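You operate a simulated robot arm through the tools that you are given. There is no shell and no other tool. Be economical: measure what you need, move in short steps, check, and stop when the job is done.

The job below is to be done with a simulated two-armed robot. You get a single attempt, and the scene is never put back.

Task
Pick up the freezer probe with one hand, pass it to the other hand and put it on the now bay of the order board. Open the lab top drawer, take the red test bar from the inside of the lab top drawer and leave it on the plate of the lab scale, then shut the drawer. Fetch the probe and set it on top of the grey plate. Take the yellow plough and put it on the closer bench shelf. Put the crumpled towel on the berry table top. Put the grey tub from the top of the belt middle shelf on top of the white orange flavour carton on the orange flavour table top. Take the orange pad on the store bench top and put it away on the top of the closer bench. Put two of the issue cards from the store bench top on top of the blue plate. The order is free. Set down upright: orange pad.

Only the result counts: the job must be done as asked and must still hold three seconds after the hand-in. Knocking over, shifting, dropping, spilling or breaking anything else fails it. Flat cloth is picked up by pressing the open fingertips on it (5 to 10 N) and closing them slowly along it; thin cloth reads only 2 to 8 mm in the jaws.

Robot
Two 7-joint arms with fingered hands on one trunk, on a base that drives. Base frame: it is fixed to the floor where the robot stands at the start and does not move with it; the origin is under the middle of the robot, x ahead of it, y to its left, z up. Lengths are in mm, angles in degrees, forces in N, time in s.
The left shoulder is at the start at [70, 187, 1156], the right one opposite. With the tool pointing down near the work surface each hand reaches from about 100 to 700 mm from the robot's upright axis, wherever it stands, measured 20 degrees to its own side. Places, roughly: berry table top [-300, -13200, 900]; blue plate (17x20x6 cm) [4000, -10900, 900]; closer bench shelf [-1100, -6400, 300]; crumpled towel (6x6x4 cm) [400, -8600, 900]; freezer probe [500, -250, 1000]; grey plate (17x20x6 cm) [-1000, -6200, 900]; grey tub (15x10x6 cm) [1300, -10200, 600]; issue card [4000, -11500, 1000]; lab top drawer [-3000, -6500, 700]; now bay of the order board (14x14 cm) [-3040, 820, 820]; orange flavour carton [500, -10250, 1000]; orange pad (5x4x5 cm) [4000, -10700, 900]; plate of the lab scale [-3000, -6600, 900]; probe [-3250, -7750, 1000]; red test bar [-3000, -6500, 750]; top of the closer bench [-1100, -6000, 900]; yellow plough [-1000, -7000, 1000]. Payload 3.6 kg a hand.
The TCP of each hand is the grasp point between the finger pads, 26 mm short of the fingertips. In the tool frame z runs along the fingers and y along their closing line. Largest opening 88 mm; the body of the gripper starts 30 mm behind the TCP. The gripper is a hand of 3 fingers: y runs from the thumb to the fingers, the wrist lies at [-17, -98, -164] in the tool frame, and closing takes about 1.5 s.
Orientation is that of the tool frame in the base frame, as a unit quaternion [w, x, y, z]. With the fingers straight down and the wrist toward the robot, the tool's x, y and z point along [0, 1, 0], [1, 0, 0] and [0, 0, -1] of the base frame.

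Tools
- The arms move only by the tool apply_moves. It takes "left_targets", "right_targets" or both (then of equal length, played together; a hand with none holds still); each is a list of rows, each a list of 7 numbers: the shift along the base's x, y, z in units of 30 mm (1.0 is 30 mm), then the turn, a rotation vector about the base's x, y, z in units of 6 degrees (1.0 is 6 degrees), then the gripper command, from -1 (fully open) to 1 (shut), values between in proportion. In form: [[tx, ty, tz, ax, ay, az, gripper], ...]. A call has 1 to 12 rows; each row shifts and turns the commanded pose from where the row before left it. A call with a number of a shift or a turn outside -1 to 1 is refused whole. A row lasts 0.2 s, in which the tool goes at most 50 mm and 8.6 degrees; a call with a longer step from one row to the next is refused whole, and so is a gripper value outside its range. A pose out of reach is approached as far as the arm can. The call stops where the force on the tool passes 40 N (or 10 N more than at its start, if that is more) or the arm is blocked; 0.2 s more then pass. Each finger travels about 153 mm/s and halts on what it meets, pressing with about 24 N; the grip force reading is that of the motor and also rises with nothing between the fingers. The clock runs only during rows and for 0.2 s after the last one: add rows that do not move to give the fingers time. The reply holds the time, the measured pose of the TCP, the force on the tool along the base axes, the opening and the grip force, in the units named above and with some noise, with the torque about the TCP (base axes, N m) and any sound that the robot's microphone picked up, and new pictures: "pictures" is both (left out), scene, wrist or none (wrist: the cameras of the hands that moved).
- Cameras (640 x 400 px; columns grow to the right, rows downward): "scene" is now at [246.4, -23.1, 1084.8]; the picture's right is [-0.24, -0.97, 0.00], its down [-0.15, 0.04, -0.99] and it looks along [0.96, -0.24, -0.16] (base axes); focal length 214 px, centre (320, 200). "left" rides on the left gripper at [-56, -80, -102] in its tool frame; the picture's right is [-0.73, -0.32, 0.60], its down [0.62, -0.67, 0.41] and it looks along [0.27, 0.68, 0.69] (tool axes); focal length 247 px, centre (320, 200). "right" rides on the right gripper at [56, -80, -102] in its tool frame; the picture's right is [-0.73, 0.32, -0.60], its down [-0.62, -0.66, 0.41] and it looks along [-0.27, 0.68, 0.69] (tool axes); focal length 247 px, centre (320, 200). There is no depth. A picture from a camera that has moved, and an enlarged one, comes with that camera's place and axes in the base frame and with its lens.
- slide_trunk(by): slides the trunk up (or, below 0, down) by that many mm; the arms and the scene camera ride with it, the base frame stays. It gives what a move gives, with no picture.
- roll_base(legs): drives the robot by 1 to 6 legs, each [ahead, left, turn to the left] in mm, mm and degrees, along the robot's own axes; the way and the turn of a leg run together, so that a leg with both is an arc; at most 1500 mm and 180 degrees a leg. The arms and the cameras ride along, it lands a little off, and it stops where it bumps. It gives what a move gives, and a new picture of the scene camera.
- grasp_type(shape, hand): the hand has 3 fingers and takes this shape, open, in about a second: jaw (thumb against the fingers, like two jaws); tri (thumb and two fingers); tip (a fingertip pinch); poke (one finger out to press); point (the index stretched); flat (the hand flat); cup (the hand cupped); fist (a fist). The gripper value then closes the fingers along that shape, each until it touches; the sizes above hold for jaw. It gives what a move gives, with no picture.
- pan_tilt(pan, tilt): turns the head with the scene camera to pan (to the left, within 60 degrees either way) and tilt (down, from -29 to 69), counted from straight ahead of the robot. It gives what a move gives, and a new picture of the scene camera.
- zoom(camera, box): a new picture of the part [left, top, right, bottom] of that camera's present view, enlarged. No time passes.
- hand_in(): hands the job in; it is judged then, once.

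Work in short steps. Places have to be worked out from the pictures, the camera data and where the tool is seen: move nearer, look again, correct. Check each grasp and each placing, and mend what went wrong. You have 535 turns and 360 pictures in all, those below and enlarged ones among them. Open the grippers and draw the arms clear of the work before you hand the job in, unless the task says otherwise; then end with one line.

The tools are called after "Call:" as a command line: name --argument value ..., lists and objects as JSON in quotes. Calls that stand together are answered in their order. apply_moves: Moves the arms, as the interface text tells. Its arguments: {"type":"object","properties":{"left_targets":{"type":"array","items":{"type":"array","items":{"type":"number"}}},"right_targets":{"type":"array","items":{"type":"array","items":{"type":"number"}}},"pictures":{"type":"string","enum":["both","scene","wrist","none"]}},"required":[]} The other tools are called the same way: slide_trunk (by) slides the trunk up or down; grasp_type (shape, hand) gives the hand a shape; roll_base (legs) drives the base; pan_tilt (pan, tilt) turns the head that bears the scene camera; zoom (camera, box) takes an enlarged picture of a part of a camera's view; hand_in () hands the job in.

At the start:

```text
clock: 0.0
left_tool_pos: [487.4, 84.9, 1127.1]
left_ee_rot: [0.0, 0.707, 0.707, 0.0]
left_force: [0.6, -0.1, 0.4]
left_wrist_torque: [0.02, -0.01, 0.01]
left_finger_gap: 87.7
left_grip_force: 0.1
left_shape: jaw
right_tool_pos: [440.9, -362.1, 1085.7]
right_ee_rot: [0.0, 0.707, 0.707, -0.001]
right_force: [0.0, 0.4, -0.8]
right_wrist_torque: [0.02, 0.01, -0.01]
right_finger_gap: 87.8
right_grip_force: 0.1
right_shape: jaw
trunk travel left (down, up): [-300.0, 457.0]
robot x, y, heading: [0.4, -1.7, -0.0]
head pan, tilt: [-13.8, 9.0]
```

scene: 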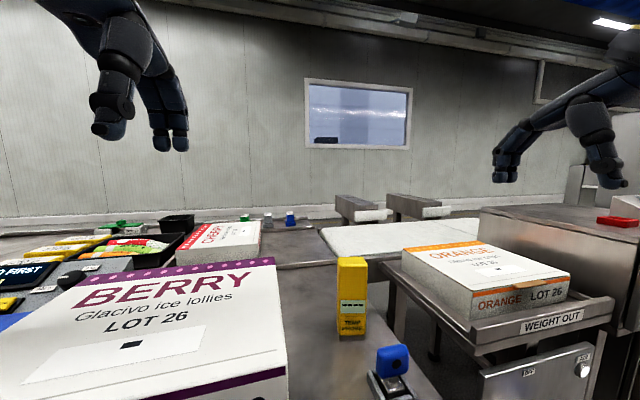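
right: 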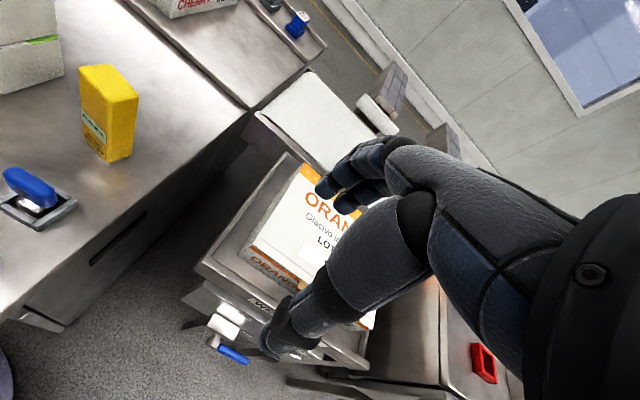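
left: 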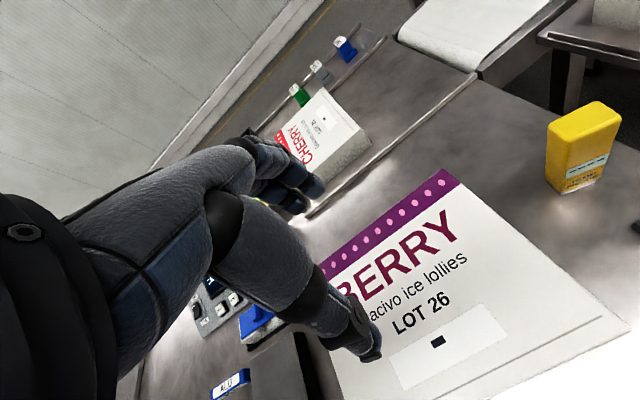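

I'll zoom into the items in front to identify the freezer probe.

Call:
zoom --camera "scene" --box '[300, 240, 460, 400]'

Call:
pan_tilt --pan -20 --tilt 50

```text
2.50 times, centred on (380, 320) of scene
camera zoom: at [246.4, -23.1, 1084.8], right [-0.24, -0.97, 0.0], down [-0.15, 0.04, -0.99], along [0.96, -0.24, -0.16], focal length 536 px, centre (170, -100)
```

zoom: 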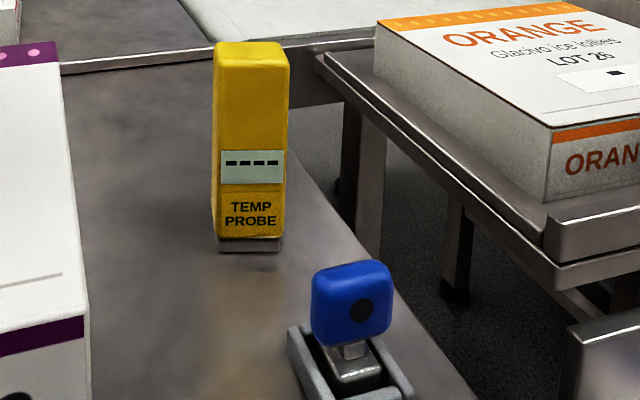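

```text
clock: 1.1
left_tool_pos: [485.3, 84.4, 1126.5]
left_ee_rot: [0.0, 0.707, 0.707, 0.0]
left_force: [0.1, -0.3, 0.3]
left_wrist_torque: [0.0, -0.04, 0.01]
left_finger_gap: 87.7
left_grip_force: 0.0
left_shape: jaw
right_tool_pos: [441.6, -363.8, 1084.5]
right_ee_rot: [0.0, 0.707, 0.707, 0.001]
right_force: [0.3, -1.1, 0.3]
right_wrist_torque: [0.01, 0.01, 0.05]
right_finger_gap: 87.4
right_grip_force: 0.0
right_shape: jaw
trunk travel left (down, up): [-300.0, 457.0]
robot x, y, heading: [0.7, 0.9, 0.0]
head pan, tilt: [-20.0, 50.0]
camera scene: at [228.7, -27.3, 1021.4], right [-0.34, -0.94, 0.0], down [-0.72, 0.26, -0.64], along [0.6, -0.22, -0.77], focal length 214 px, centre (320, 200)
```

scene: 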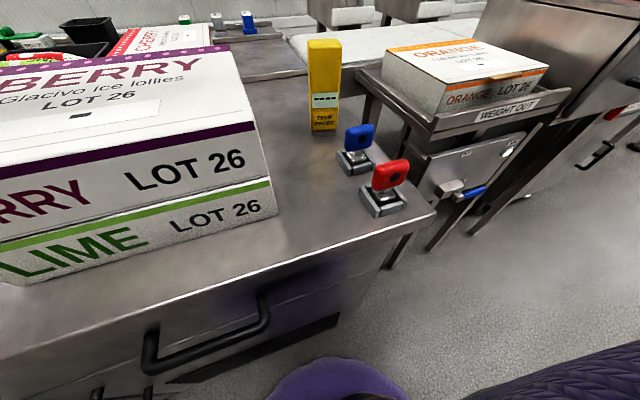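

The yellow "TEMP PROBE" box is near (510, -140), base around z≈830. I'll move the right hand above it and look with the wrist camera.

Call:
apply_moves --right_targets '[[0.3, 0.9, 0, 0, 0, 0, -1], [0.3, 0.9, 0, 0, 0, 0, -1], [0.3, 0.9, 0, 0, 0, 0, -1], [0.3, 0.9, 0, 0, 0, 0, -1], [0.3, 0.9, 0, 0, 0, 0, -1], [0.3, 0.9, 0, 0, 0, 0, -1], [0.3, 0.9, 0, 0, 0, 0, -1], [0.2, 0.9, 0, 0, 0, 0, -1]]'

```text
clock: 2.9
left_tool_pos: [487.3, 84.4, 1127.4]
left_ee_rot: [0.0, 0.707, 0.707, 0.0]
left_force: [0.3, -0.5, 0.2]
left_wrist_torque: [-0.01, -0.01, -0.01]
left_finger_gap: 87.8
left_grip_force: 0.1
left_shape: jaw
right_tool_pos: [508.3, -146.3, 1085.0]
right_ee_rot: [0.001, 0.707, 0.707, -0.001]
right_force: [0.2, 0.7, 0.0]
right_wrist_torque: [0.02, 0.0, 0.01]
right_finger_gap: 87.7
right_grip_force: 0.1
right_shape: jaw
trunk travel left (down, up): [-300.0, 457.0]
robot x, y, heading: [-0.2, -1.8, 0.2]
head pan, tilt: [-20.0, 50.0]
camera scene: at [228.8, -26.9, 1021.3], right [-0.34, -0.94, 0.0], down [-0.72, 0.26, -0.64], along [0.6, -0.22, -0.77], focal length 214 px, centre (320, 200)
camera right: at [429.5, -90.1, 1185.3], right [0.32, -0.73, 0.6], down [-0.67, -0.62, -0.41], along [0.68, -0.27, -0.69], focal length 247 px, centre (320, 200)
```

scene: 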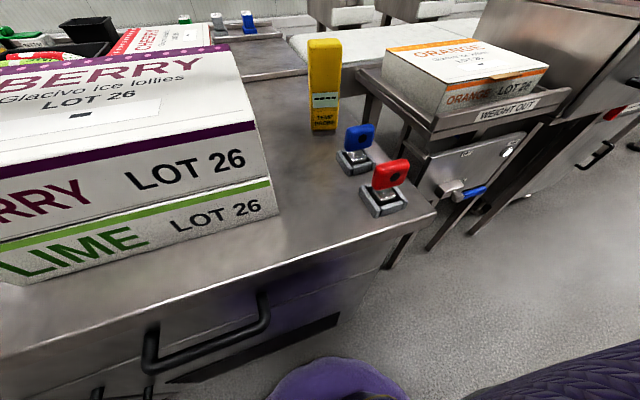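
right: 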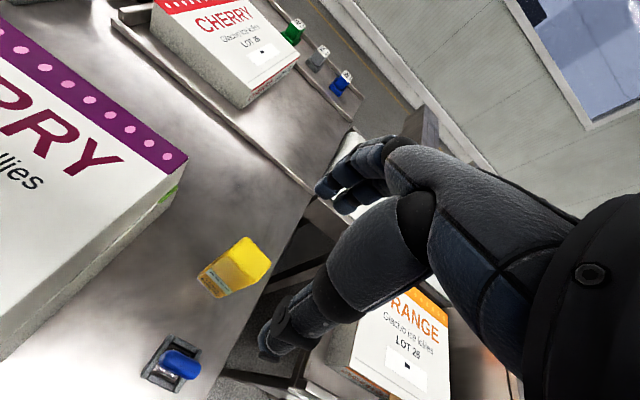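

The probe's center looks about (533,-143), top z≈937. I'll descend partway, with tips still above it, and check.

Call:
apply_moves --right_targets '[[0.4, 0, -0.6, 0, 0, 0, -1], [0.4, 0, -0.7, 0, 0, 0, -1], [0, 0, -0.8, 0, 0, 0, -1], [0, 0, -0.7, 0, 0, 0, -1], [0, 0, -0.5, 0, 0, 0, -1]]'

```text
clock: 4.1
left_tool_pos: [487.9, 83.6, 1126.6]
left_ee_rot: [0.0, 0.707, 0.707, 0.0]
left_force: [0.0, 0.1, 0.3]
left_wrist_torque: [-0.03, 0.01, 0.0]
left_finger_gap: 87.5
left_grip_force: 0.1
left_shape: jaw
right_tool_pos: [533.5, -146.8, 985.1]
right_ee_rot: [0.0, 0.707, 0.707, 0.0]
right_force: [-0.5, -0.2, 0.1]
right_wrist_torque: [0.01, -0.01, 0.02]
right_finger_gap: 87.8
right_grip_force: 0.1
right_shape: jaw
trunk travel left (down, up): [-300.0, 457.0]
robot x, y, heading: [0.5, -1.6, 0.0]
head pan, tilt: [-20.0, 50.0]
camera scene: at [228.7, -27.3, 1021.3], right [-0.34, -0.94, 0.0], down [-0.72, 0.26, -0.64], along [0.6, -0.22, -0.77], focal length 214 px, centre (320, 200)
camera right: at [454.1, -90.9, 1086.0], right [0.32, -0.73, 0.6], down [-0.66, -0.62, -0.41], along [0.68, -0.27, -0.69], focal length 247 px, centre (320, 200)
```

scene: 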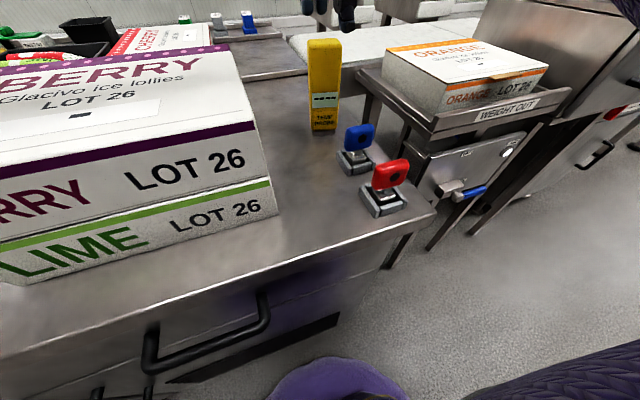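
right: 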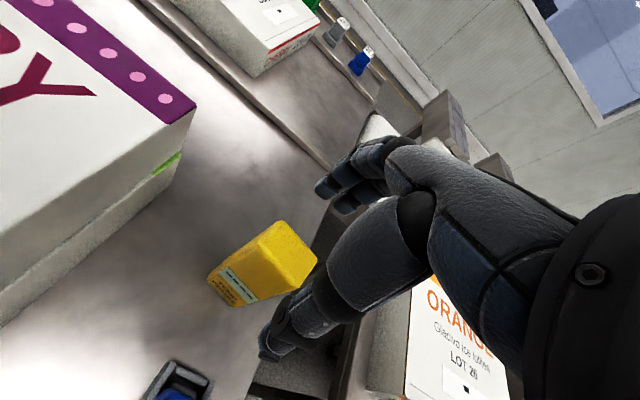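

The probe top is right below the TCP (center ≈541,-144). I'll descend to z≈917 and close.

Call:
apply_moves --right_targets '[[0.2, 0.1, -0.5, 0, 0, 0, -1], [0, 0, -0.6, 0, 0, 0, -1], [0, 0, -0.6, 0, 0, 0, -1], [0, 0, -0.57, 0, 0, 0, -1], [0, 0, 0, 0, 0, 0, 0], [0, 0, 0, 0, 0, 0, 1], [0, 0, 0, 0, 0, 0, 1], [0, 0, 0, 0, 0, 0, 1], [0, 0, 0, 0, 0, 0, 1]]'

```text
clock: 6.1
left_tool_pos: [485.8, 84.5, 1126.2]
left_ee_rot: [-0.001, 0.707, 0.707, 0.0]
left_force: [-0.3, -0.8, 0.1]
left_wrist_torque: [-0.01, 0.02, 0.02]
left_finger_gap: 87.6
left_grip_force: 0.0
left_shape: jaw
right_tool_pos: [538.1, -142.0, 915.6]
right_ee_rot: [0.0, 0.708, 0.706, 0.0]
right_force: [1.3, -0.4, -0.6]
right_wrist_torque: [-0.01, -0.01, -0.01]
right_finger_gap: 25.1
right_grip_force: 23.4
right_shape: jaw
trunk travel left (down, up): [-300.0, 457.0]
robot x, y, heading: [-2.5, 1.1, 0.2]
head pan, tilt: [-20.0, 50.0]
camera scene: at [228.8, -27.3, 1021.2], right [-0.34, -0.94, 0.0], down [-0.72, 0.26, -0.64], along [0.6, -0.22, -0.77], focal length 214 px, centre (320, 200)
camera right: at [459.8, -87.1, 1017.5], right [0.32, -0.73, 0.6], down [-0.67, -0.62, -0.41], along [0.68, -0.27, -0.69], focal length 247 px, centre (320, 200)
```

scene: 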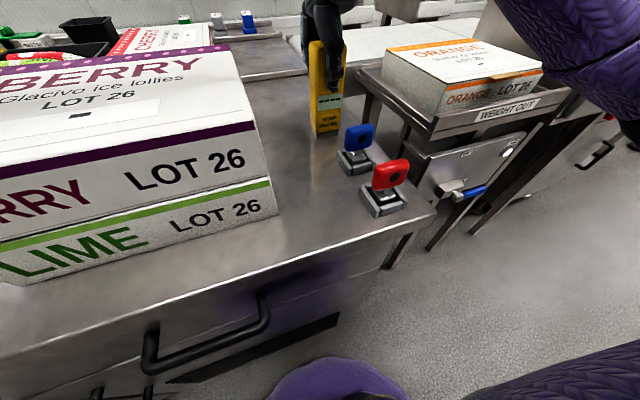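
right: 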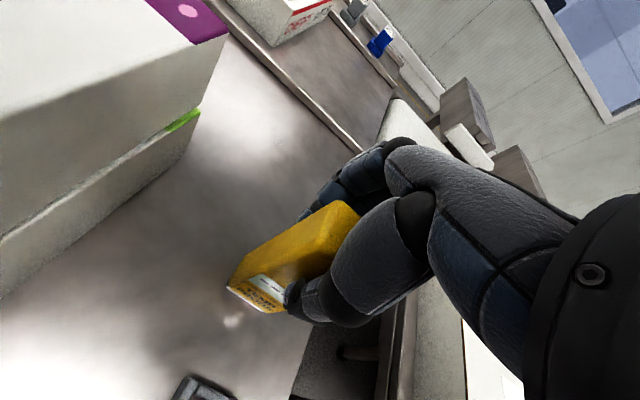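

Grip holds (25 mm). I'll lift the probe straight up and then back away from the bench.

Call:
apply_moves --right_targets '[[0, 0, 0.7, 0, 0, 0, 1], [0, 0, 1, 0, 0, 0, 1], [0, 0, 1, 0, 0, 0, 1], [0, 0, 1, 0, 0, 0, 1], [0, 0, 1, 0, 0, 0, 1], [0, 0, 1, 0, 0, 0, 1], [0, 0, 1, 0, 0, 0, 1]]' --pictures "none"

Call:
roll_base --legs '[[-450, 0, 0]]'

```text
clock: 7.7
left_tool_pos: [486.1, 84.8, 1127.6]
left_ee_rot: [0.0, 0.707, 0.707, 0.0]
left_force: [-0.3, 0.0, -0.3]
left_wrist_torque: [0.0, 0.01, 0.03]
left_finger_gap: 87.8
left_grip_force: 0.0
left_shape: jaw
right_tool_pos: [540.1, -143.9, 1119.5]
right_ee_rot: [0.0, 0.707, 0.707, -0.001]
right_force: [0.9, 0.0, -1.7]
right_wrist_torque: [-0.01, -0.01, 0.0]
right_finger_gap: 25.4
right_grip_force: 23.8
right_shape: jaw
trunk travel left (down, up): [-300.0, 457.0]
robot x, y, heading: [1.8, -2.9, 0.3]
head pan, tilt: [-20.0, 50.0]
```

```text
clock: 10.4
left_tool_pos: [34.2, 85.2, 1127.2]
left_ee_rot: [0.001, 0.704, 0.71, 0.0]
left_force: [-0.6, 0.5, 0.7]
left_wrist_torque: [0.0, 0.0, -0.01]
left_finger_gap: 87.6
left_grip_force: 0.2
left_shape: jaw
right_tool_pos: [88.2, -141.9, 1120.2]
right_ee_rot: [0.0, 0.705, 0.709, 0.0]
right_force: [0.9, -0.9, -1.4]
right_wrist_torque: [-0.01, -0.03, 0.0]
right_finger_gap: 25.5
right_grip_force: 23.8
right_shape: jaw
trunk travel left (down, up): [-300.0, 457.0]
robot x, y, heading: [-453.8, -2.8, 0.5]
head pan, tilt: [-20.0, 50.0]
camera scene: at [-223.5, -27.2, 1021.4], right [-0.34, -0.94, 0.0], down [-0.72, 0.26, -0.64], along [0.61, -0.22, -0.77], focal length 214 px, centre (320, 200)
```

scene: 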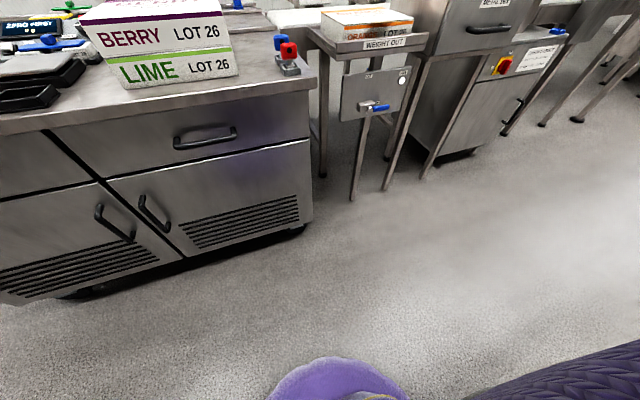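

Clear floor now. I'll rotate the left hand so its fingers point right (-y), level with the probe's lower half.

Call:
apply_moves --left_targets '[[0.15, 0, 0, -1, 0, 0, -1], [0.15, 0, 0, -1, 0, 0, -1], [0.15, 0, 0, -1, 0, 0, -1], [0.15, 0, 0, -1, 0, 0, -1], [0.15, 0, 0, -1, 0, 0, -1], [0.15, 0, 0, -1, 0, 0, -1], [0.15, 0, -0.3, -1, 0, 0, -1], [0.15, 0, -0.3, -1, 0, 0, -1], [0.15, 0, -0.3, -1, 0, 0, -1], [0.15, 0, -0.3, -1, 0, 0, -1], [0.15, 0, -0.3, -1, 0, 0, -1], [0.15, 0, -0.3, -1, 0, 0, -1]]' --pictures "none"

Call:
apply_moves --left_targets '[[0, 0, -0.3, -1, 0, 0, -1], [0, 0, -0.1, -1, 0, 0, -1], [0, 0, 0, -1, 0, 0, -1]]'

Call:
pan_tilt --pan -5 --tilt -10

```text
clock: 13.0
left_tool_pos: [88.1, 87.0, 1072.5]
left_ee_rot: [0.416, 0.569, 0.573, -0.419]
left_force: [0.7, 0.3, 0.4]
left_wrist_torque: [0.02, 0.0, 0.02]
left_finger_gap: 87.9
left_grip_force: 0.0
left_shape: jaw
right_tool_pos: [89.2, -142.7, 1119.1]
right_ee_rot: [0.0, 0.705, 0.71, 0.0]
right_force: [-0.4, 0.1, -1.5]
right_wrist_torque: [0.0, -0.06, 0.0]
right_finger_gap: 25.2
right_grip_force: 24.1
right_shape: jaw
trunk travel left (down, up): [-300.0, 457.0]
robot x, y, heading: [-452.2, 1.2, 0.5]
head pan, tilt: [-20.0, 50.0]
```

```text
clock: 13.8
left_tool_pos: [88.5, 85.0, 1060.2]
left_ee_rot: [-0.499, -0.497, -0.501, 0.502]
left_force: [-0.9, -0.9, -0.7]
left_wrist_torque: [-0.02, -0.04, -0.01]
left_finger_gap: 87.7
left_grip_force: 0.0
left_shape: jaw
right_tool_pos: [90.3, -141.2, 1119.9]
right_ee_rot: [0.001, 0.705, 0.709, 0.0]
right_force: [-0.1, 0.7, -1.0]
right_wrist_torque: [-0.01, -0.01, 0.02]
right_finger_gap: 25.3
right_grip_force: 24.2
right_shape: jaw
trunk travel left (down, up): [-300.0, 457.0]
robot x, y, heading: [-452.8, -2.2, 0.5]
head pan, tilt: [-20.0, 50.0]
camera scene: at [-222.9, -27.2, 1021.3], right [-0.34, -0.94, 0.0], down [-0.72, 0.26, -0.64], along [0.61, -0.22, -0.77], focal length 214 px, centre (320, 200)
camera left: at [9.4, 186.5, 1116.3], right [-0.31, -0.6, 0.74], down [-0.67, -0.41, -0.62], along [0.67, -0.69, -0.27], focal length 247 px, centre (320, 200)
```

scene: 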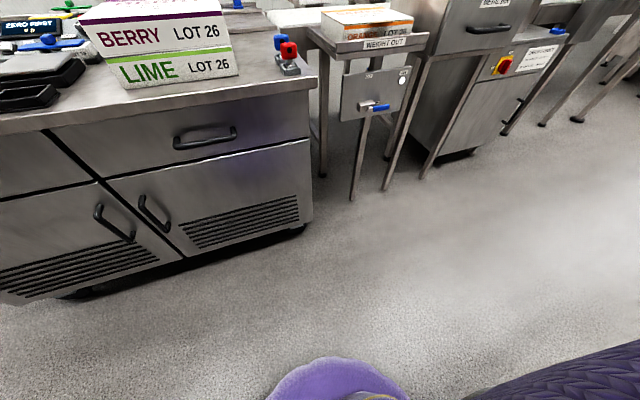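
left: 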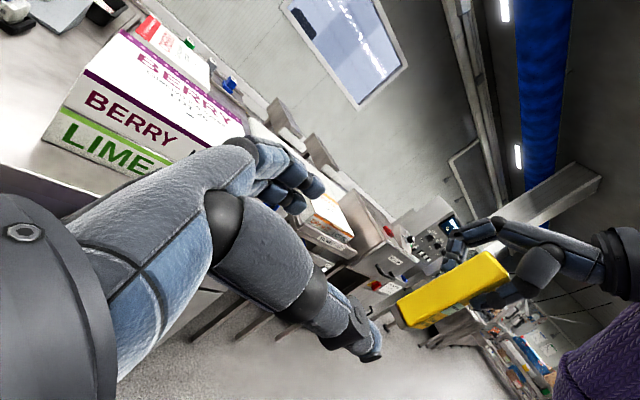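

```text
clock: 15.1
left_tool_pos: [88.0, 86.0, 1060.8]
left_ee_rot: [-0.5, -0.498, -0.501, 0.501]
left_force: [-0.5, 0.1, 0.6]
left_wrist_torque: [0.05, -0.02, 0.03]
left_finger_gap: 87.8
left_grip_force: 0.1
left_shape: jaw
right_tool_pos: [89.7, -142.8, 1119.6]
right_ee_rot: [0.0, 0.705, 0.709, 0.0]
right_force: [0.4, -0.7, -3.0]
right_wrist_torque: [0.0, -0.01, -0.02]
right_finger_gap: 25.0
right_grip_force: 24.4
right_shape: jaw
trunk travel left (down, up): [-300.0, 457.0]
robot x, y, heading: [-455.3, -1.3, 0.5]
head pan, tilt: [-5.0, -10.0]
camera scene: at [-211.4, -8.2, 1114.3], right [-0.08, -1.0, 0.0], down [0.17, -0.01, -0.98], along [0.98, -0.08, 0.17], focal length 214 px, centre (320, 200)
```

scene: 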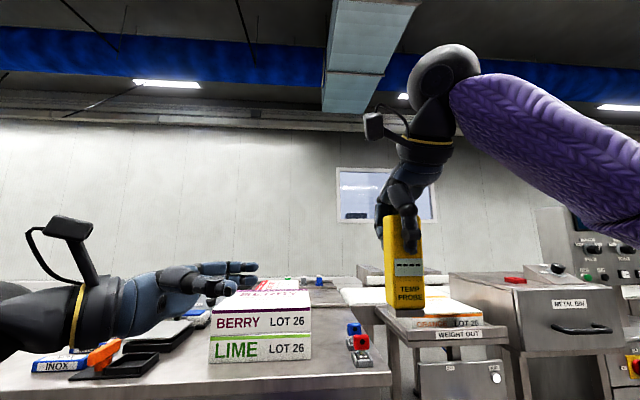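

The probe hangs cleanly, bottom at z≈1027; the left hand is level with its lower half. I'll advance the left hand to it in -y.

Call:
apply_moves --left_targets '[[0, -0.9, -0.05, 0, 0, 0, -1], [0, -0.9, -0.05, 0, 0, 0, -1], [0, -0.9, -0.05, 0, 0, 0, -1], [0, -0.9, 0, 0, 0, 0, -1], [0, -0.9, 0, 0, 0, 0, -1], [0, -0.9, 0, 0, 0, 0, -1], [0, -0.9, 0, 0, 0, 0, -1], [0, -0.8, 0, 0, 0, 0, -1]]'

```text
clock: 16.9
left_tool_pos: [88.2, -127.5, 1055.3]
left_ee_rot: [0.499, 0.498, 0.502, -0.501]
left_force: [-0.1, 0.7, -0.1]
left_wrist_torque: [-0.01, -0.02, 0.03]
left_finger_gap: 87.7
left_grip_force: 0.1
left_shape: jaw
right_tool_pos: [89.8, -142.4, 1120.2]
right_ee_rot: [0.0, 0.705, 0.71, 0.0]
right_force: [-0.4, 0.7, -1.8]
right_wrist_torque: [0.01, -0.01, 0.0]
right_finger_gap: 25.3
right_grip_force: 23.6
right_shape: jaw
trunk travel left (down, up): [-300.0, 457.0]
robot x, y, heading: [-455.0, -3.4, 0.4]
head pan, tilt: [-5.0, -10.0]
camera scene: at [-211.5, -8.5, 1114.4], right [-0.08, -1.0, 0.0], down [0.17, -0.01, -0.98], along [0.98, -0.08, 0.17], focal length 214 px, centre (320, 200)
camera left: at [9.5, -26.8, 1111.9], right [-0.31, -0.6, 0.74], down [-0.67, -0.41, -0.62], along [0.67, -0.69, -0.27], focal length 247 px, centre (320, 200)
```

scene: 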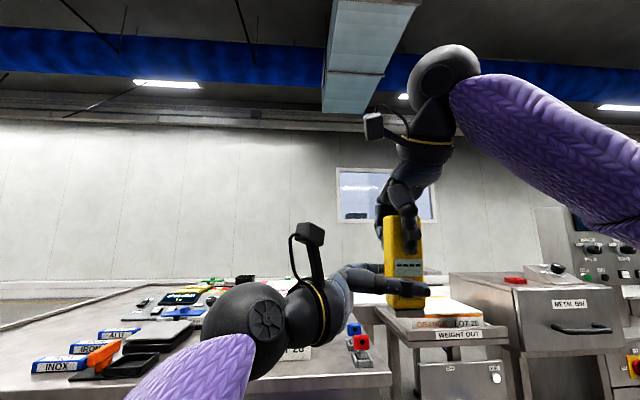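
left: 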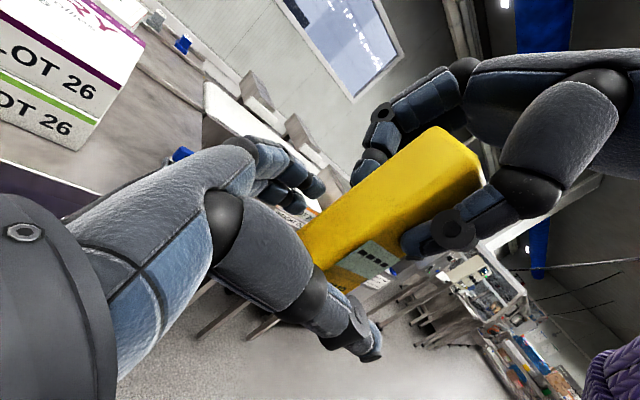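

The probe lies between the left thumb and fingers. I'll close the left hand.

Call:
apply_moves --left_targets '[[0, 0, 0, 0, 0, 0, 0], [0, 0, 0, 0, 0, 0, 0.5], [0, 0, 0, 0, 0, 0, 1], [0, 0, 0, 0, 0, 0, 1], [0, 0, 0, 0, 0, 0, 1], [0, 0, 0, 0, 0, 0, 1]]'

```text
clock: 18.3
left_tool_pos: [89.2, -127.9, 1056.4]
left_ee_rot: [-0.498, -0.498, -0.502, 0.502]
left_force: [-2.9, -0.7, -0.4]
left_wrist_torque: [0.01, -0.06, -0.06]
left_finger_gap: 26.2
left_grip_force: 23.8
left_shape: jaw
right_tool_pos: [89.9, -142.9, 1119.2]
right_ee_rot: [0.001, 0.704, 0.71, -0.001]
right_force: [3.8, -0.1, -1.4]
right_wrist_torque: [0.05, -0.1, 0.01]
right_finger_gap: 25.2
right_grip_force: 24.4
right_shape: jaw
trunk travel left (down, up): [-300.0, 457.0]
robot x, y, heading: [-450.2, -1.1, 0.2]
head pan, tilt: [-5.0, -10.0]
camera scene: at [-211.4, -8.2, 1114.4], right [-0.08, -1.0, 0.0], down [0.17, -0.01, -0.98], along [0.98, -0.08, 0.17], focal length 214 px, centre (320, 200)
camera left: at [9.6, -26.1, 1111.9], right [-0.31, -0.6, 0.74], down [-0.67, -0.41, -0.62], along [0.67, -0.69, -0.27], focal length 247 px, centre (320, 200)
```

scene: 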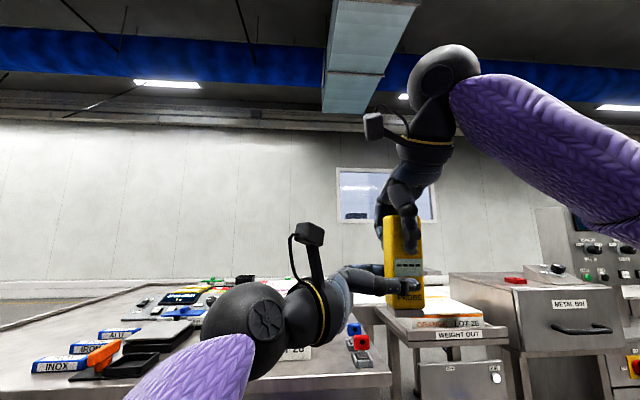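
left: 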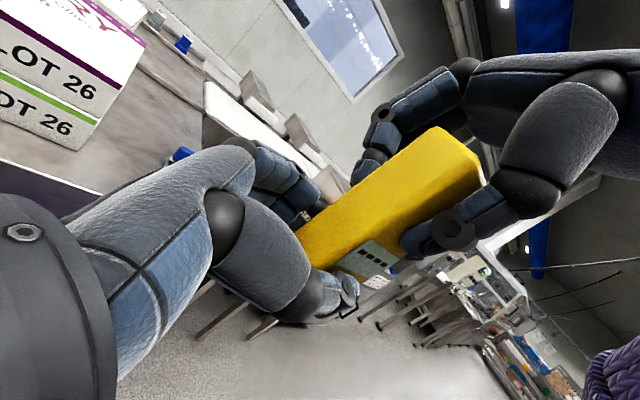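

Left hand holds it (26 mm). Open the right hand and lift it up clear.

Call:
apply_moves --right_targets '[[0, 0, 0, 0, 0, 0, 0], [0, 0, 0, 0, 0, 0, -1], [0, 0, 0, 0, 0, 0, -1], [0, 0, 0, 0, 0, 0, -1], [0, 0, 0, 0, 0, 0, -1], [0, 0, 0.6, 0, 0, 0, -1], [0, 0, 0.8, 0, 0, 0, -1], [0, 0, 0.8, 0, 0, 0, -1], [0, -0.6, 0.6, 0, 0, 0, -1], [0, -0.9, 0, 0, 0, 0, -1], [0, -0.9, 0, 0, 0, 0, -1], [0, -0.9, 0, 0, 0, 0, -1]]' --pictures "scene"

```text
clock: 20.9
left_tool_pos: [88.9, -128.1, 1056.2]
left_ee_rot: [0.498, 0.498, 0.502, -0.502]
left_force: [0.1, -0.8, 0.9]
left_wrist_torque: [0.0, -0.02, 0.0]
left_finger_gap: 25.8
left_grip_force: 23.7
left_shape: jaw
right_tool_pos: [90.9, -241.1, 1202.7]
right_ee_rot: [0.0, 0.705, 0.709, 0.001]
right_force: [0.4, 0.3, -0.4]
right_wrist_torque: [0.02, -0.01, -0.02]
right_finger_gap: 87.8
right_grip_force: 0.1
right_shape: jaw
trunk travel left (down, up): [-300.0, 457.0]
robot x, y, heading: [-448.4, -4.3, 0.7]
head pan, tilt: [-5.0, -10.0]
camera scene: at [-211.5, -8.6, 1114.4], right [-0.08, -1.0, 0.0], down [0.17, -0.01, -0.98], along [0.98, -0.08, 0.17], focal length 214 px, centre (320, 200)
```

scene: 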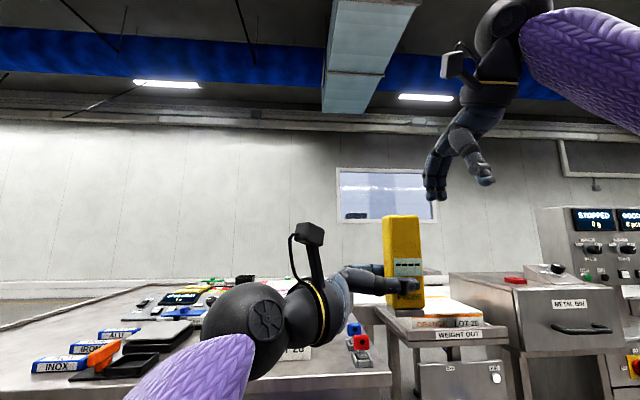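

Handover succeeded. Now I'll turn around toward the order board and look.

Call:
roll_base --legs '[[0, 0, 163]]'

Call:
pan_tilt --pan 0 --tilt 12

```text
clock: 27.9
left_tool_pos: [-920.1, 297.2, 1055.9]
left_ee_rot: [0.579, -0.41, 0.576, 0.406]
left_force: [0.3, -0.2, 0.3]
left_wrist_torque: [-0.05, 0.06, 0.02]
left_finger_gap: 25.5
left_grip_force: 24.2
left_shape: jaw
right_tool_pos: [-883.3, 405.0, 1202.4]
right_ee_rot: [0.0, -0.581, 0.814, -0.001]
right_force: [0.3, 0.2, -0.3]
right_wrist_torque: [0.03, -0.03, 0.0]
right_finger_gap: 87.7
right_grip_force: 0.0
right_shape: jaw
trunk travel left (down, up): [-300.0, 457.0]
robot x, y, heading: [-452.5, -7.2, 160.9]
head pan, tilt: [-5.0, -10.0]
camera scene: at [-679.6, 83.7, 1114.4], right [0.41, 0.91, 0.0], down [-0.16, 0.07, -0.98], along [-0.9, 0.4, 0.17], focal length 214 px, centre (320, 200)
```

scene: 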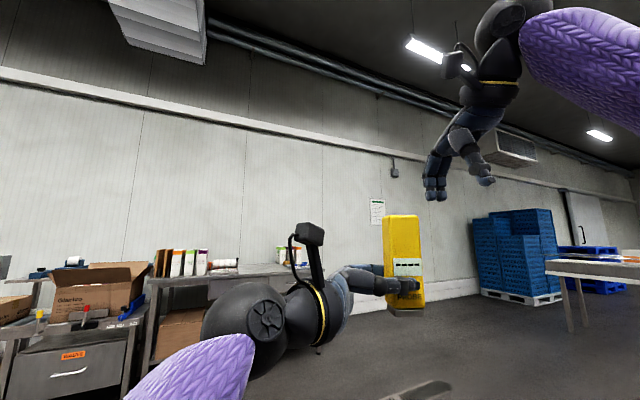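

```text
clock: 28.8
left_tool_pos: [-919.9, 296.3, 1055.6]
left_ee_rot: [0.579, -0.41, 0.577, 0.405]
left_force: [-0.6, 0.6, 0.9]
left_wrist_torque: [-0.03, 0.03, -0.01]
left_finger_gap: 25.9
left_grip_force: 23.8
left_shape: jaw
right_tool_pos: [-883.1, 404.0, 1203.1]
right_ee_rot: [-0.001, -0.58, 0.815, 0.0]
right_force: [0.3, 0.0, -0.9]
right_wrist_torque: [0.0, 0.04, -0.02]
right_finger_gap: 87.8
right_grip_force: 0.1
right_shape: jaw
trunk travel left (down, up): [-300.0, 457.0]
robot x, y, heading: [-449.4, -4.9, 161.0]
head pan, tilt: [0.0, 12.0]
camera scene: at [-690.7, 79.8, 1079.9], right [0.33, 0.94, 0.0], down [0.2, -0.07, -0.98], along [-0.92, 0.32, -0.21], focal length 214 px, centre (320, 200)
```

scene: 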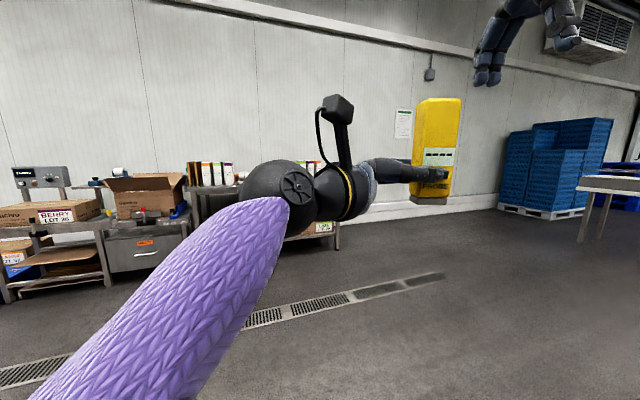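

The board's bench is behind my left hand in view. I'll turn to face -x and drive nearer.

Call:
roll_base --legs '[[0, 0, 19], [1200, -550, 0]]'

```text
clock: 36.3
left_tool_pos: [-2169.1, 691.1, 1055.7]
left_ee_rot: [0.507, -0.496, 0.503, 0.494]
left_force: [-0.4, 0.2, 0.0]
left_wrist_torque: [-0.02, 0.03, 0.02]
left_finger_gap: 25.4
left_grip_force: 23.6
left_shape: jaw
right_tool_pos: [-2167.4, 804.3, 1203.2]
right_ee_rot: [0.001, -0.702, 0.712, 0.0]
right_force: [0.0, 0.5, -1.0]
right_wrist_torque: [0.02, -0.02, 0.01]
right_finger_gap: 87.8
right_grip_force: 0.0
right_shape: jaw
trunk travel left (down, up): [-300.0, 457.0]
robot x, y, heading: [-1629.1, 553.0, 179.2]
head pan, tilt: [0.0, 12.0]
camera scene: at [-1882.4, 556.2, 1079.8], right [0.01, 1.0, 0.0], down [0.21, 0.0, -0.98], along [-0.98, 0.01, -0.21], focal length 214 px, centre (320, 200)
```

scene: 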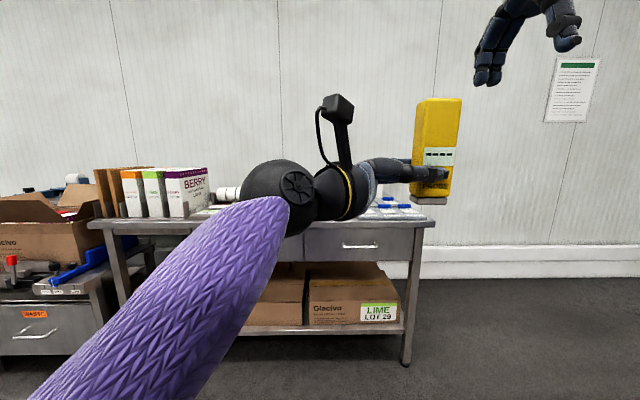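

Bench ahead with order board near column 365. I'll drive closer and tilt down.

Call:
roll_base --legs '[[450, 0, 0]]'

Call:
pan_tilt --pan -15 --tilt 25

```text
clock: 39.0
left_tool_pos: [-2614.8, 692.5, 1055.4]
left_ee_rot: [0.506, -0.498, 0.502, 0.495]
left_force: [-0.6, -0.2, -0.4]
left_wrist_torque: [-0.03, 0.04, 0.03]
left_finger_gap: 25.4
left_grip_force: 24.1
left_shape: jaw
right_tool_pos: [-2616.5, 805.6, 1202.8]
right_ee_rot: [0.002, -0.704, 0.71, 0.0]
right_force: [-0.1, -0.2, -0.6]
right_wrist_torque: [0.0, -0.03, 0.01]
right_finger_gap: 88.0
right_grip_force: 0.1
right_shape: jaw
trunk travel left (down, up): [-300.0, 457.0]
robot x, y, heading: [-2077.0, 560.0, 179.6]
head pan, tilt: [0.0, 12.0]
camera scene: at [-2329.3, 559.5, 1079.7], right [0.01, 1.0, 0.0], down [0.21, 0.0, -0.98], along [-0.98, 0.01, -0.21], focal length 214 px, centre (320, 200)
```

scene: 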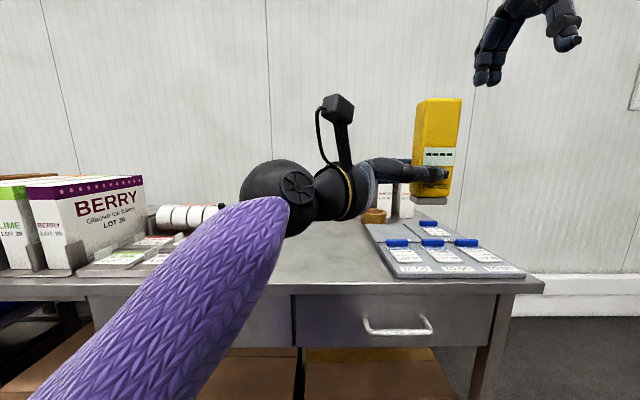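

```text
clock: 39.8
left_tool_pos: [-2615.4, 691.7, 1056.5]
left_ee_rot: [0.505, -0.498, 0.502, 0.495]
left_force: [0.4, -0.2, 0.5]
left_wrist_torque: [-0.03, 0.01, -0.01]
left_finger_gap: 25.7
left_grip_force: 24.3
left_shape: jaw
right_tool_pos: [-2614.7, 804.2, 1202.5]
right_ee_rot: [0.0, -0.705, 0.71, 0.001]
right_force: [0.3, 0.3, -0.2]
right_wrist_torque: [0.0, 0.04, -0.01]
right_finger_gap: 87.7
right_grip_force: 0.1
right_shape: jaw
trunk travel left (down, up): [-300.0, 457.0]
robot x, y, heading: [-2076.5, 553.8, 179.5]
head pan, tilt: [-15.0, 25.0]
camera scene: at [-2324.3, 583.2, 1058.8], right [0.27, 0.96, 0.0], down [0.41, -0.11, -0.91], along [-0.87, 0.24, -0.42], focal length 214 px, centre (320, 200)
```

scene: 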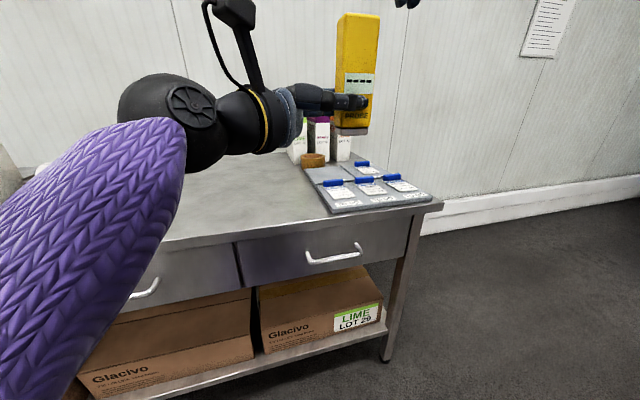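

Call:
zoom --camera "scene" --box '[280, 120, 450, 226]'

```text
3.76 times, centred on (365, 173) of scene
camera zoom: at [-2324.3, 583.2, 1058.8], right [0.27, 0.96, 0.0], down [0.41, -0.11, -0.91], along [-0.87, 0.24, -0.42], focal length 807 px, centre (151, 302)
```

zoom: 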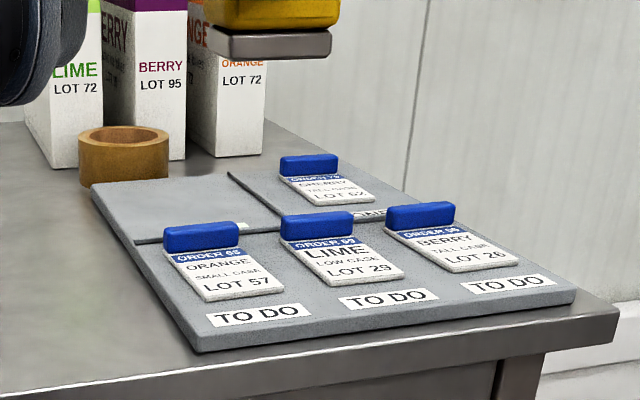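

The empty back-left bay, center ≈(-3030, 812), is the "now" bay. Laying the probe down needs fingers down; I'll reposition the base and rotate the left hand back to pointing down.

Call:
roll_base --legs '[[0, -420, 0], [250, 0, 0]]'

Call:
apply_moves --left_targets '[[0, 0, 0, -1, 0, 0, 1], [0, 0, 0, -1, 0, 0, 1], [0, 0, 0, -1, 0, 0, 1], [0, 0, 0, -1, 0, 0, 1], [0, 0, 0, -1, 0, 0, 1], [0, 0, 0, -1, 0, 0, 1], [0, 0, 0, -1, 0, 0, 1], [0, 0, 0, -1, 0, 0, 1], [0, 0, 0, -1, 0, 0, 1], [0, 0, 0, -1, 0, 0, 1], [0, 0, 0, -1, 0, 0, 1], [0, 0, 0, -1, 0, 0, 1]]' --pictures "none"

Call:
apply_moves --left_targets '[[0, 0, 0, -1, 0, 0, 1], [0, 0, 0, -1, 0, 0, 1], [0, 0, 0, -1, 0, 0, 1], [0, 0, 0, 0, 0, 0, 1]]' --pictures "both"

```text
clock: 43.8
left_tool_pos: [-2862.5, 1103.2, 1054.9]
left_ee_rot: [0.506, -0.498, 0.502, 0.494]
left_force: [0.0, 0.4, -1.3]
left_wrist_torque: [-0.04, 0.06, 0.0]
left_finger_gap: 25.7
left_grip_force: 23.5
left_shape: jaw
right_tool_pos: [-2862.4, 1216.9, 1201.5]
right_ee_rot: [0.0, -0.704, 0.71, -0.001]
right_force: [-0.4, 0.2, -0.4]
right_wrist_torque: [0.06, 0.0, 0.0]
right_finger_gap: 87.7
right_grip_force: 0.1
right_shape: jaw
trunk travel left (down, up): [-300.0, 457.0]
robot x, y, heading: [-2322.5, 968.3, 179.6]
head pan, tilt: [-15.0, 25.0]
camera scene: at [-2572.5, 994.0, 1058.5], right [0.27, 0.96, 0.0], down [0.41, -0.11, -0.91], along [-0.87, 0.24, -0.42], focal length 214 px, centre (320, 200)
```

scene: 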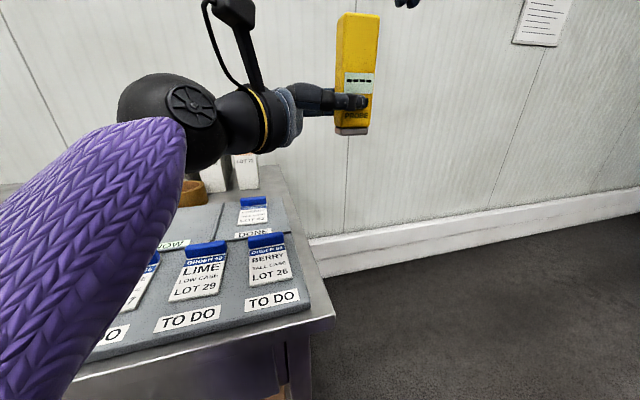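

```text
clock: 46.4
left_tool_pos: [-2861.8, 1103.1, 1055.0]
left_ee_rot: [-0.115, 0.7, -0.697, -0.104]
left_force: [0.0, 0.9, -1.7]
left_wrist_torque: [-0.03, 0.03, -0.01]
left_finger_gap: 25.7
left_grip_force: 24.4
left_shape: jaw
right_tool_pos: [-2862.2, 1215.2, 1202.9]
right_ee_rot: [0.001, -0.704, 0.71, 0.0]
right_force: [-0.3, 0.3, 0.2]
right_wrist_torque: [-0.01, -0.03, 0.02]
right_finger_gap: 87.5
right_grip_force: 0.0
right_shape: jaw
trunk travel left (down, up): [-300.0, 457.0]
robot x, y, heading: [-2323.0, 968.6, 179.4]
head pan, tilt: [-15.0, 25.0]
```

```text
clock: 47.4
left_tool_pos: [-2860.3, 1102.3, 1055.3]
left_ee_rot: [-0.006, 0.709, -0.705, 0.007]
left_force: [0.1, 0.1, -0.6]
left_wrist_torque: [0.0, 0.0, -0.01]
left_finger_gap: 25.6
left_grip_force: 24.0
left_shape: jaw
right_tool_pos: [-2861.2, 1216.0, 1202.9]
right_ee_rot: [0.0, -0.704, 0.71, 0.001]
right_force: [-0.4, -0.4, 0.3]
right_wrist_torque: [0.0, 0.01, -0.02]
right_finger_gap: 87.4
right_grip_force: 0.0
right_shape: jaw
trunk travel left (down, up): [-300.0, 457.0]
robot x, y, heading: [-2322.2, 970.9, 179.5]
head pan, tilt: [-15.0, 25.0]
camera scene: at [-2571.6, 993.9, 1058.7], right [0.27, 0.96, 0.0], down [0.41, -0.11, -0.91], along [-0.87, 0.24, -0.42], focal length 214 px, centre (320, 200)
camera left: at [-2783.3, 1158.2, 1158.2], right [0.32, 0.74, -0.59], down [0.68, -0.62, -0.4], along [-0.66, -0.27, -0.7], focal length 247 px, centre (320, 200)
```

scene: 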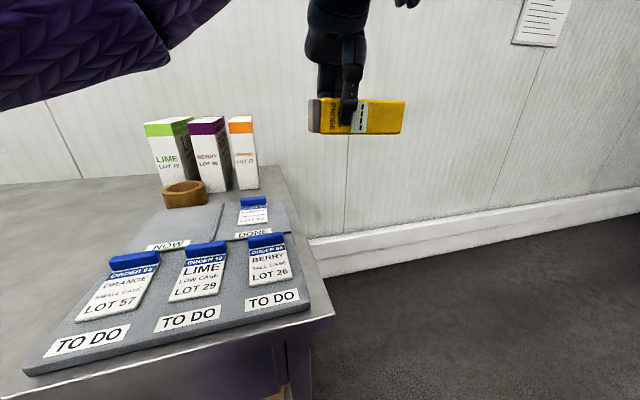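
left: 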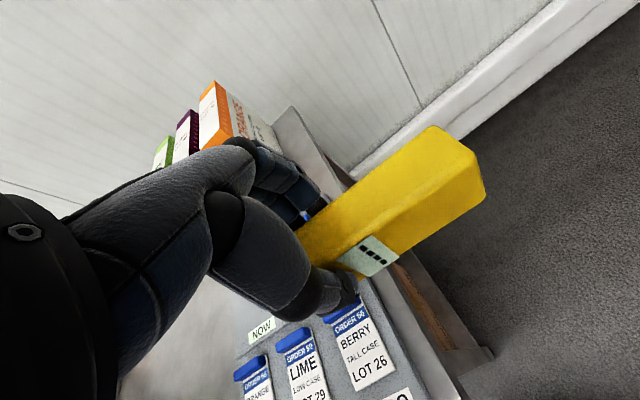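

NOW bay confirmed, center ≈(-3020, 820). I'll edge the base a bit closer, then carry the probe over the bay at height.

Call:
roll_base --legs '[[45, 0, 0]]'

Call:
apply_moves --left_targets '[[-0.3, -1, 0, 0, 0, 0, 1], [-0.3, -1, 0, 0, 0, 0, 1], [-0.4, -1, 0, 0, 0, 0, 1], [-0.4, -1, 0, 0, 0, 0, 1], [-0.4, -1, 0, 0, 0, 0, 1], [-0.4, -1, 0, 0, 0, 0, 1], [-0.4, -1, -0.5, 0, 0, 0, 1], [-0.4, -1, -0.7, 0, 0, 0, 1], [-0.4, -1, -0.7, 0, 0, 0, 1], [-0.3, -1, -0.7, 0, 0, 0, 1], [0, -0.3, -0.7, 0, 0, 0, 1]]'

```text
clock: 48.3
left_tool_pos: [-2908.8, 1102.8, 1055.1]
left_ee_rot: [-0.006, 0.709, -0.705, 0.007]
left_force: [-0.3, -0.2, -0.6]
left_wrist_torque: [-0.09, -0.03, -0.01]
left_finger_gap: 25.5
left_grip_force: 23.9
left_shape: jaw
right_tool_pos: [-2908.5, 1216.1, 1201.7]
right_ee_rot: [0.001, -0.704, 0.71, -0.001]
right_force: [-0.1, 0.4, -0.2]
right_wrist_torque: [0.02, -0.01, 0.01]
right_finger_gap: 87.7
right_grip_force: 0.0
right_shape: jaw
trunk travel left (down, up): [-300.0, 457.0]
robot x, y, heading: [-2366.6, 969.1, 179.6]
head pan, tilt: [-15.0, 25.0]
camera scene: at [-2617.8, 994.6, 1058.2], right [0.27, 0.96, 0.0], down [0.41, -0.11, -0.91], along [-0.87, 0.24, -0.42], focal length 214 px, centre (320, 200)
```

scene: 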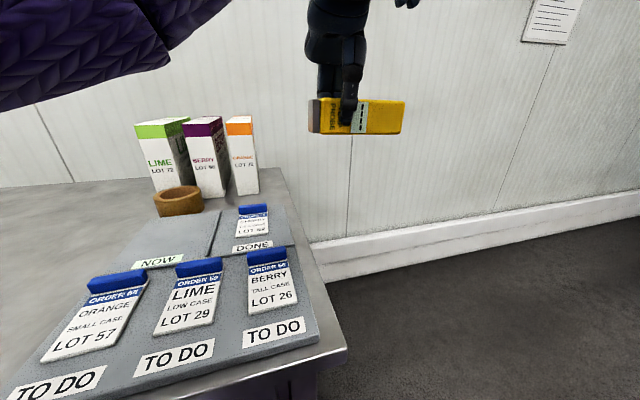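

```text
clock: 50.7
left_tool_pos: [-3015.0, 794.0, 954.9]
left_ee_rot: [-0.006, 0.71, -0.704, 0.007]
left_force: [-0.4, 0.0, -1.4]
left_wrist_torque: [-0.05, -0.01, -0.01]
left_finger_gap: 25.5
left_grip_force: 24.6
left_shape: jaw
right_tool_pos: [-2906.0, 1217.0, 1203.6]
right_ee_rot: [0.0, -0.704, 0.711, 0.0]
right_force: [0.5, -0.2, 0.2]
right_wrist_torque: [0.03, 0.0, -0.01]
right_finger_gap: 87.6
right_grip_force: 0.1
right_shape: jaw
trunk travel left (down, up): [-300.0, 457.0]
robot x, y, heading: [-2367.7, 971.7, 179.5]
head pan, tilt: [-15.0, 25.0]
camera scene: at [-2616.1, 994.3, 1058.7], right [0.27, 0.96, 0.0], down [0.41, -0.11, -0.91], along [-0.87, 0.24, -0.42], focal length 214 px, centre (320, 200)
camera left: at [-2938.1, 849.2, 1057.7], right [0.32, 0.74, -0.59], down [0.68, -0.62, -0.4], along [-0.66, -0.27, -0.7], focal length 247 px, centre (320, 200)
```

scene: 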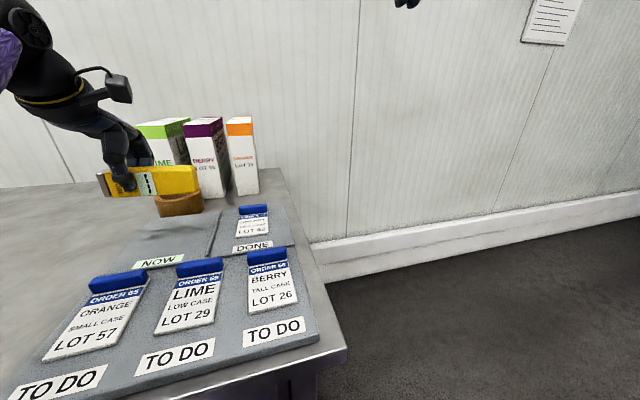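
left: 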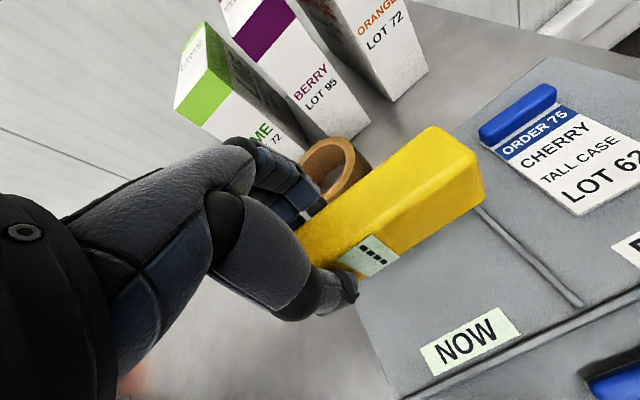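

Aligned: bay center ≈(-3015, 820). Lowering toward the board in small steps, force will stop contact.

Call:
apply_moves --left_targets '[[0, 0, -0.7, 0, 0, 0, 1], [0, 0, -0.7, 0, 0, 0, 1], [0, 0, -0.6, 0, 0, 0, 1], [0, 0, -0.5, 0, 0, 0, 1], [0, 0, -0.2, 0, 0, 0, 1]]'

```text
clock: 51.9
left_tool_pos: [-3016.0, 793.6, 874.2]
left_ee_rot: [-0.006, 0.71, -0.704, 0.006]
left_force: [0.5, 0.0, -1.2]
left_wrist_torque: [-0.03, -0.02, -0.03]
left_finger_gap: 25.5
left_grip_force: 24.2
left_shape: jaw
right_tool_pos: [-2905.8, 1217.0, 1202.6]
right_ee_rot: [0.0, -0.704, 0.71, 0.0]
right_force: [-0.2, -0.3, 0.6]
right_wrist_torque: [0.05, 0.01, 0.0]
right_finger_gap: 87.7
right_grip_force: 0.1
right_shape: jaw
trunk travel left (down, up): [-300.0, 457.0]
robot x, y, heading: [-2369.0, 968.0, 179.2]
head pan, tilt: [-15.0, 25.0]
camera scene: at [-2616.0, 994.4, 1058.7], right [0.27, 0.96, 0.0], down [0.41, -0.11, -0.91], along [-0.87, 0.24, -0.42], focal length 214 px, centre (320, 200)
camera left: at [-2938.3, 849.4, 977.3], right [0.32, 0.74, -0.59], down [0.68, -0.62, -0.4], along [-0.66, -0.27, -0.7], focal length 247 px, centre (320, 200)
```

scene: 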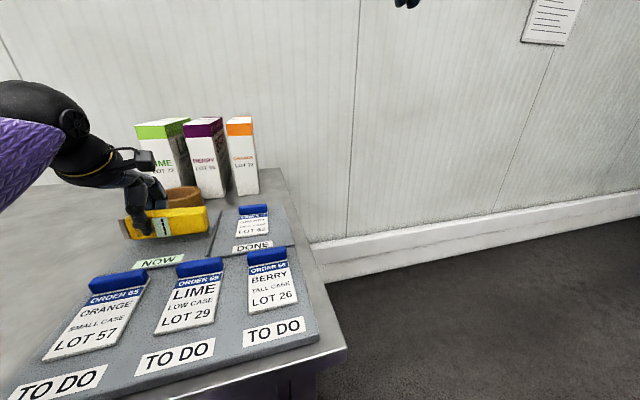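
left: 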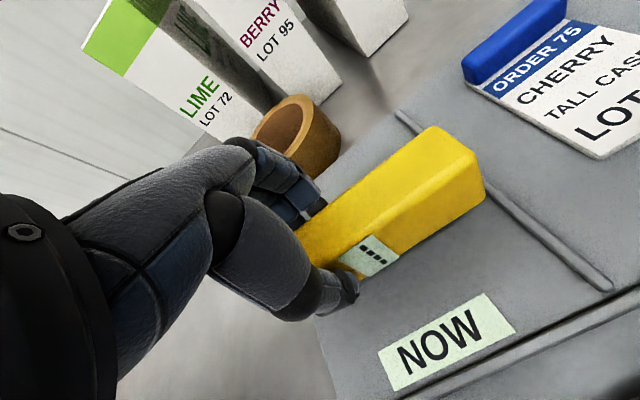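

Still above the board. Lowering gently with small steps until force shows.

Call:
apply_moves --left_targets '[[0.1, 0, -0.2, 0, 0, 0, 1], [0, 0, -0.2, 0, 0, 0, 1], [0, 0, -0.15, 0, 0, 0, 1]]' --pictures "none"

```text
clock: 52.7
left_tool_pos: [-3013.8, 794.5, 858.2]
left_ee_rot: [-0.005, 0.71, -0.704, 0.006]
left_force: [-0.1, 0.3, -1.5]
left_wrist_torque: [-0.01, 0.06, 0.01]
left_finger_gap: 25.5
left_grip_force: 23.6
left_shape: jaw
right_tool_pos: [-2906.4, 1217.2, 1203.2]
right_ee_rot: [0.0, -0.704, 0.71, 0.0]
right_force: [0.4, 0.4, 0.6]
right_wrist_torque: [0.0, 0.02, 0.0]
right_finger_gap: 87.8
right_grip_force: 0.2
right_shape: jaw
trunk travel left (down, up): [-300.0, 457.0]
robot x, y, heading: [-2366.3, 968.0, 179.4]
head pan, tilt: [-15.0, 25.0]
```

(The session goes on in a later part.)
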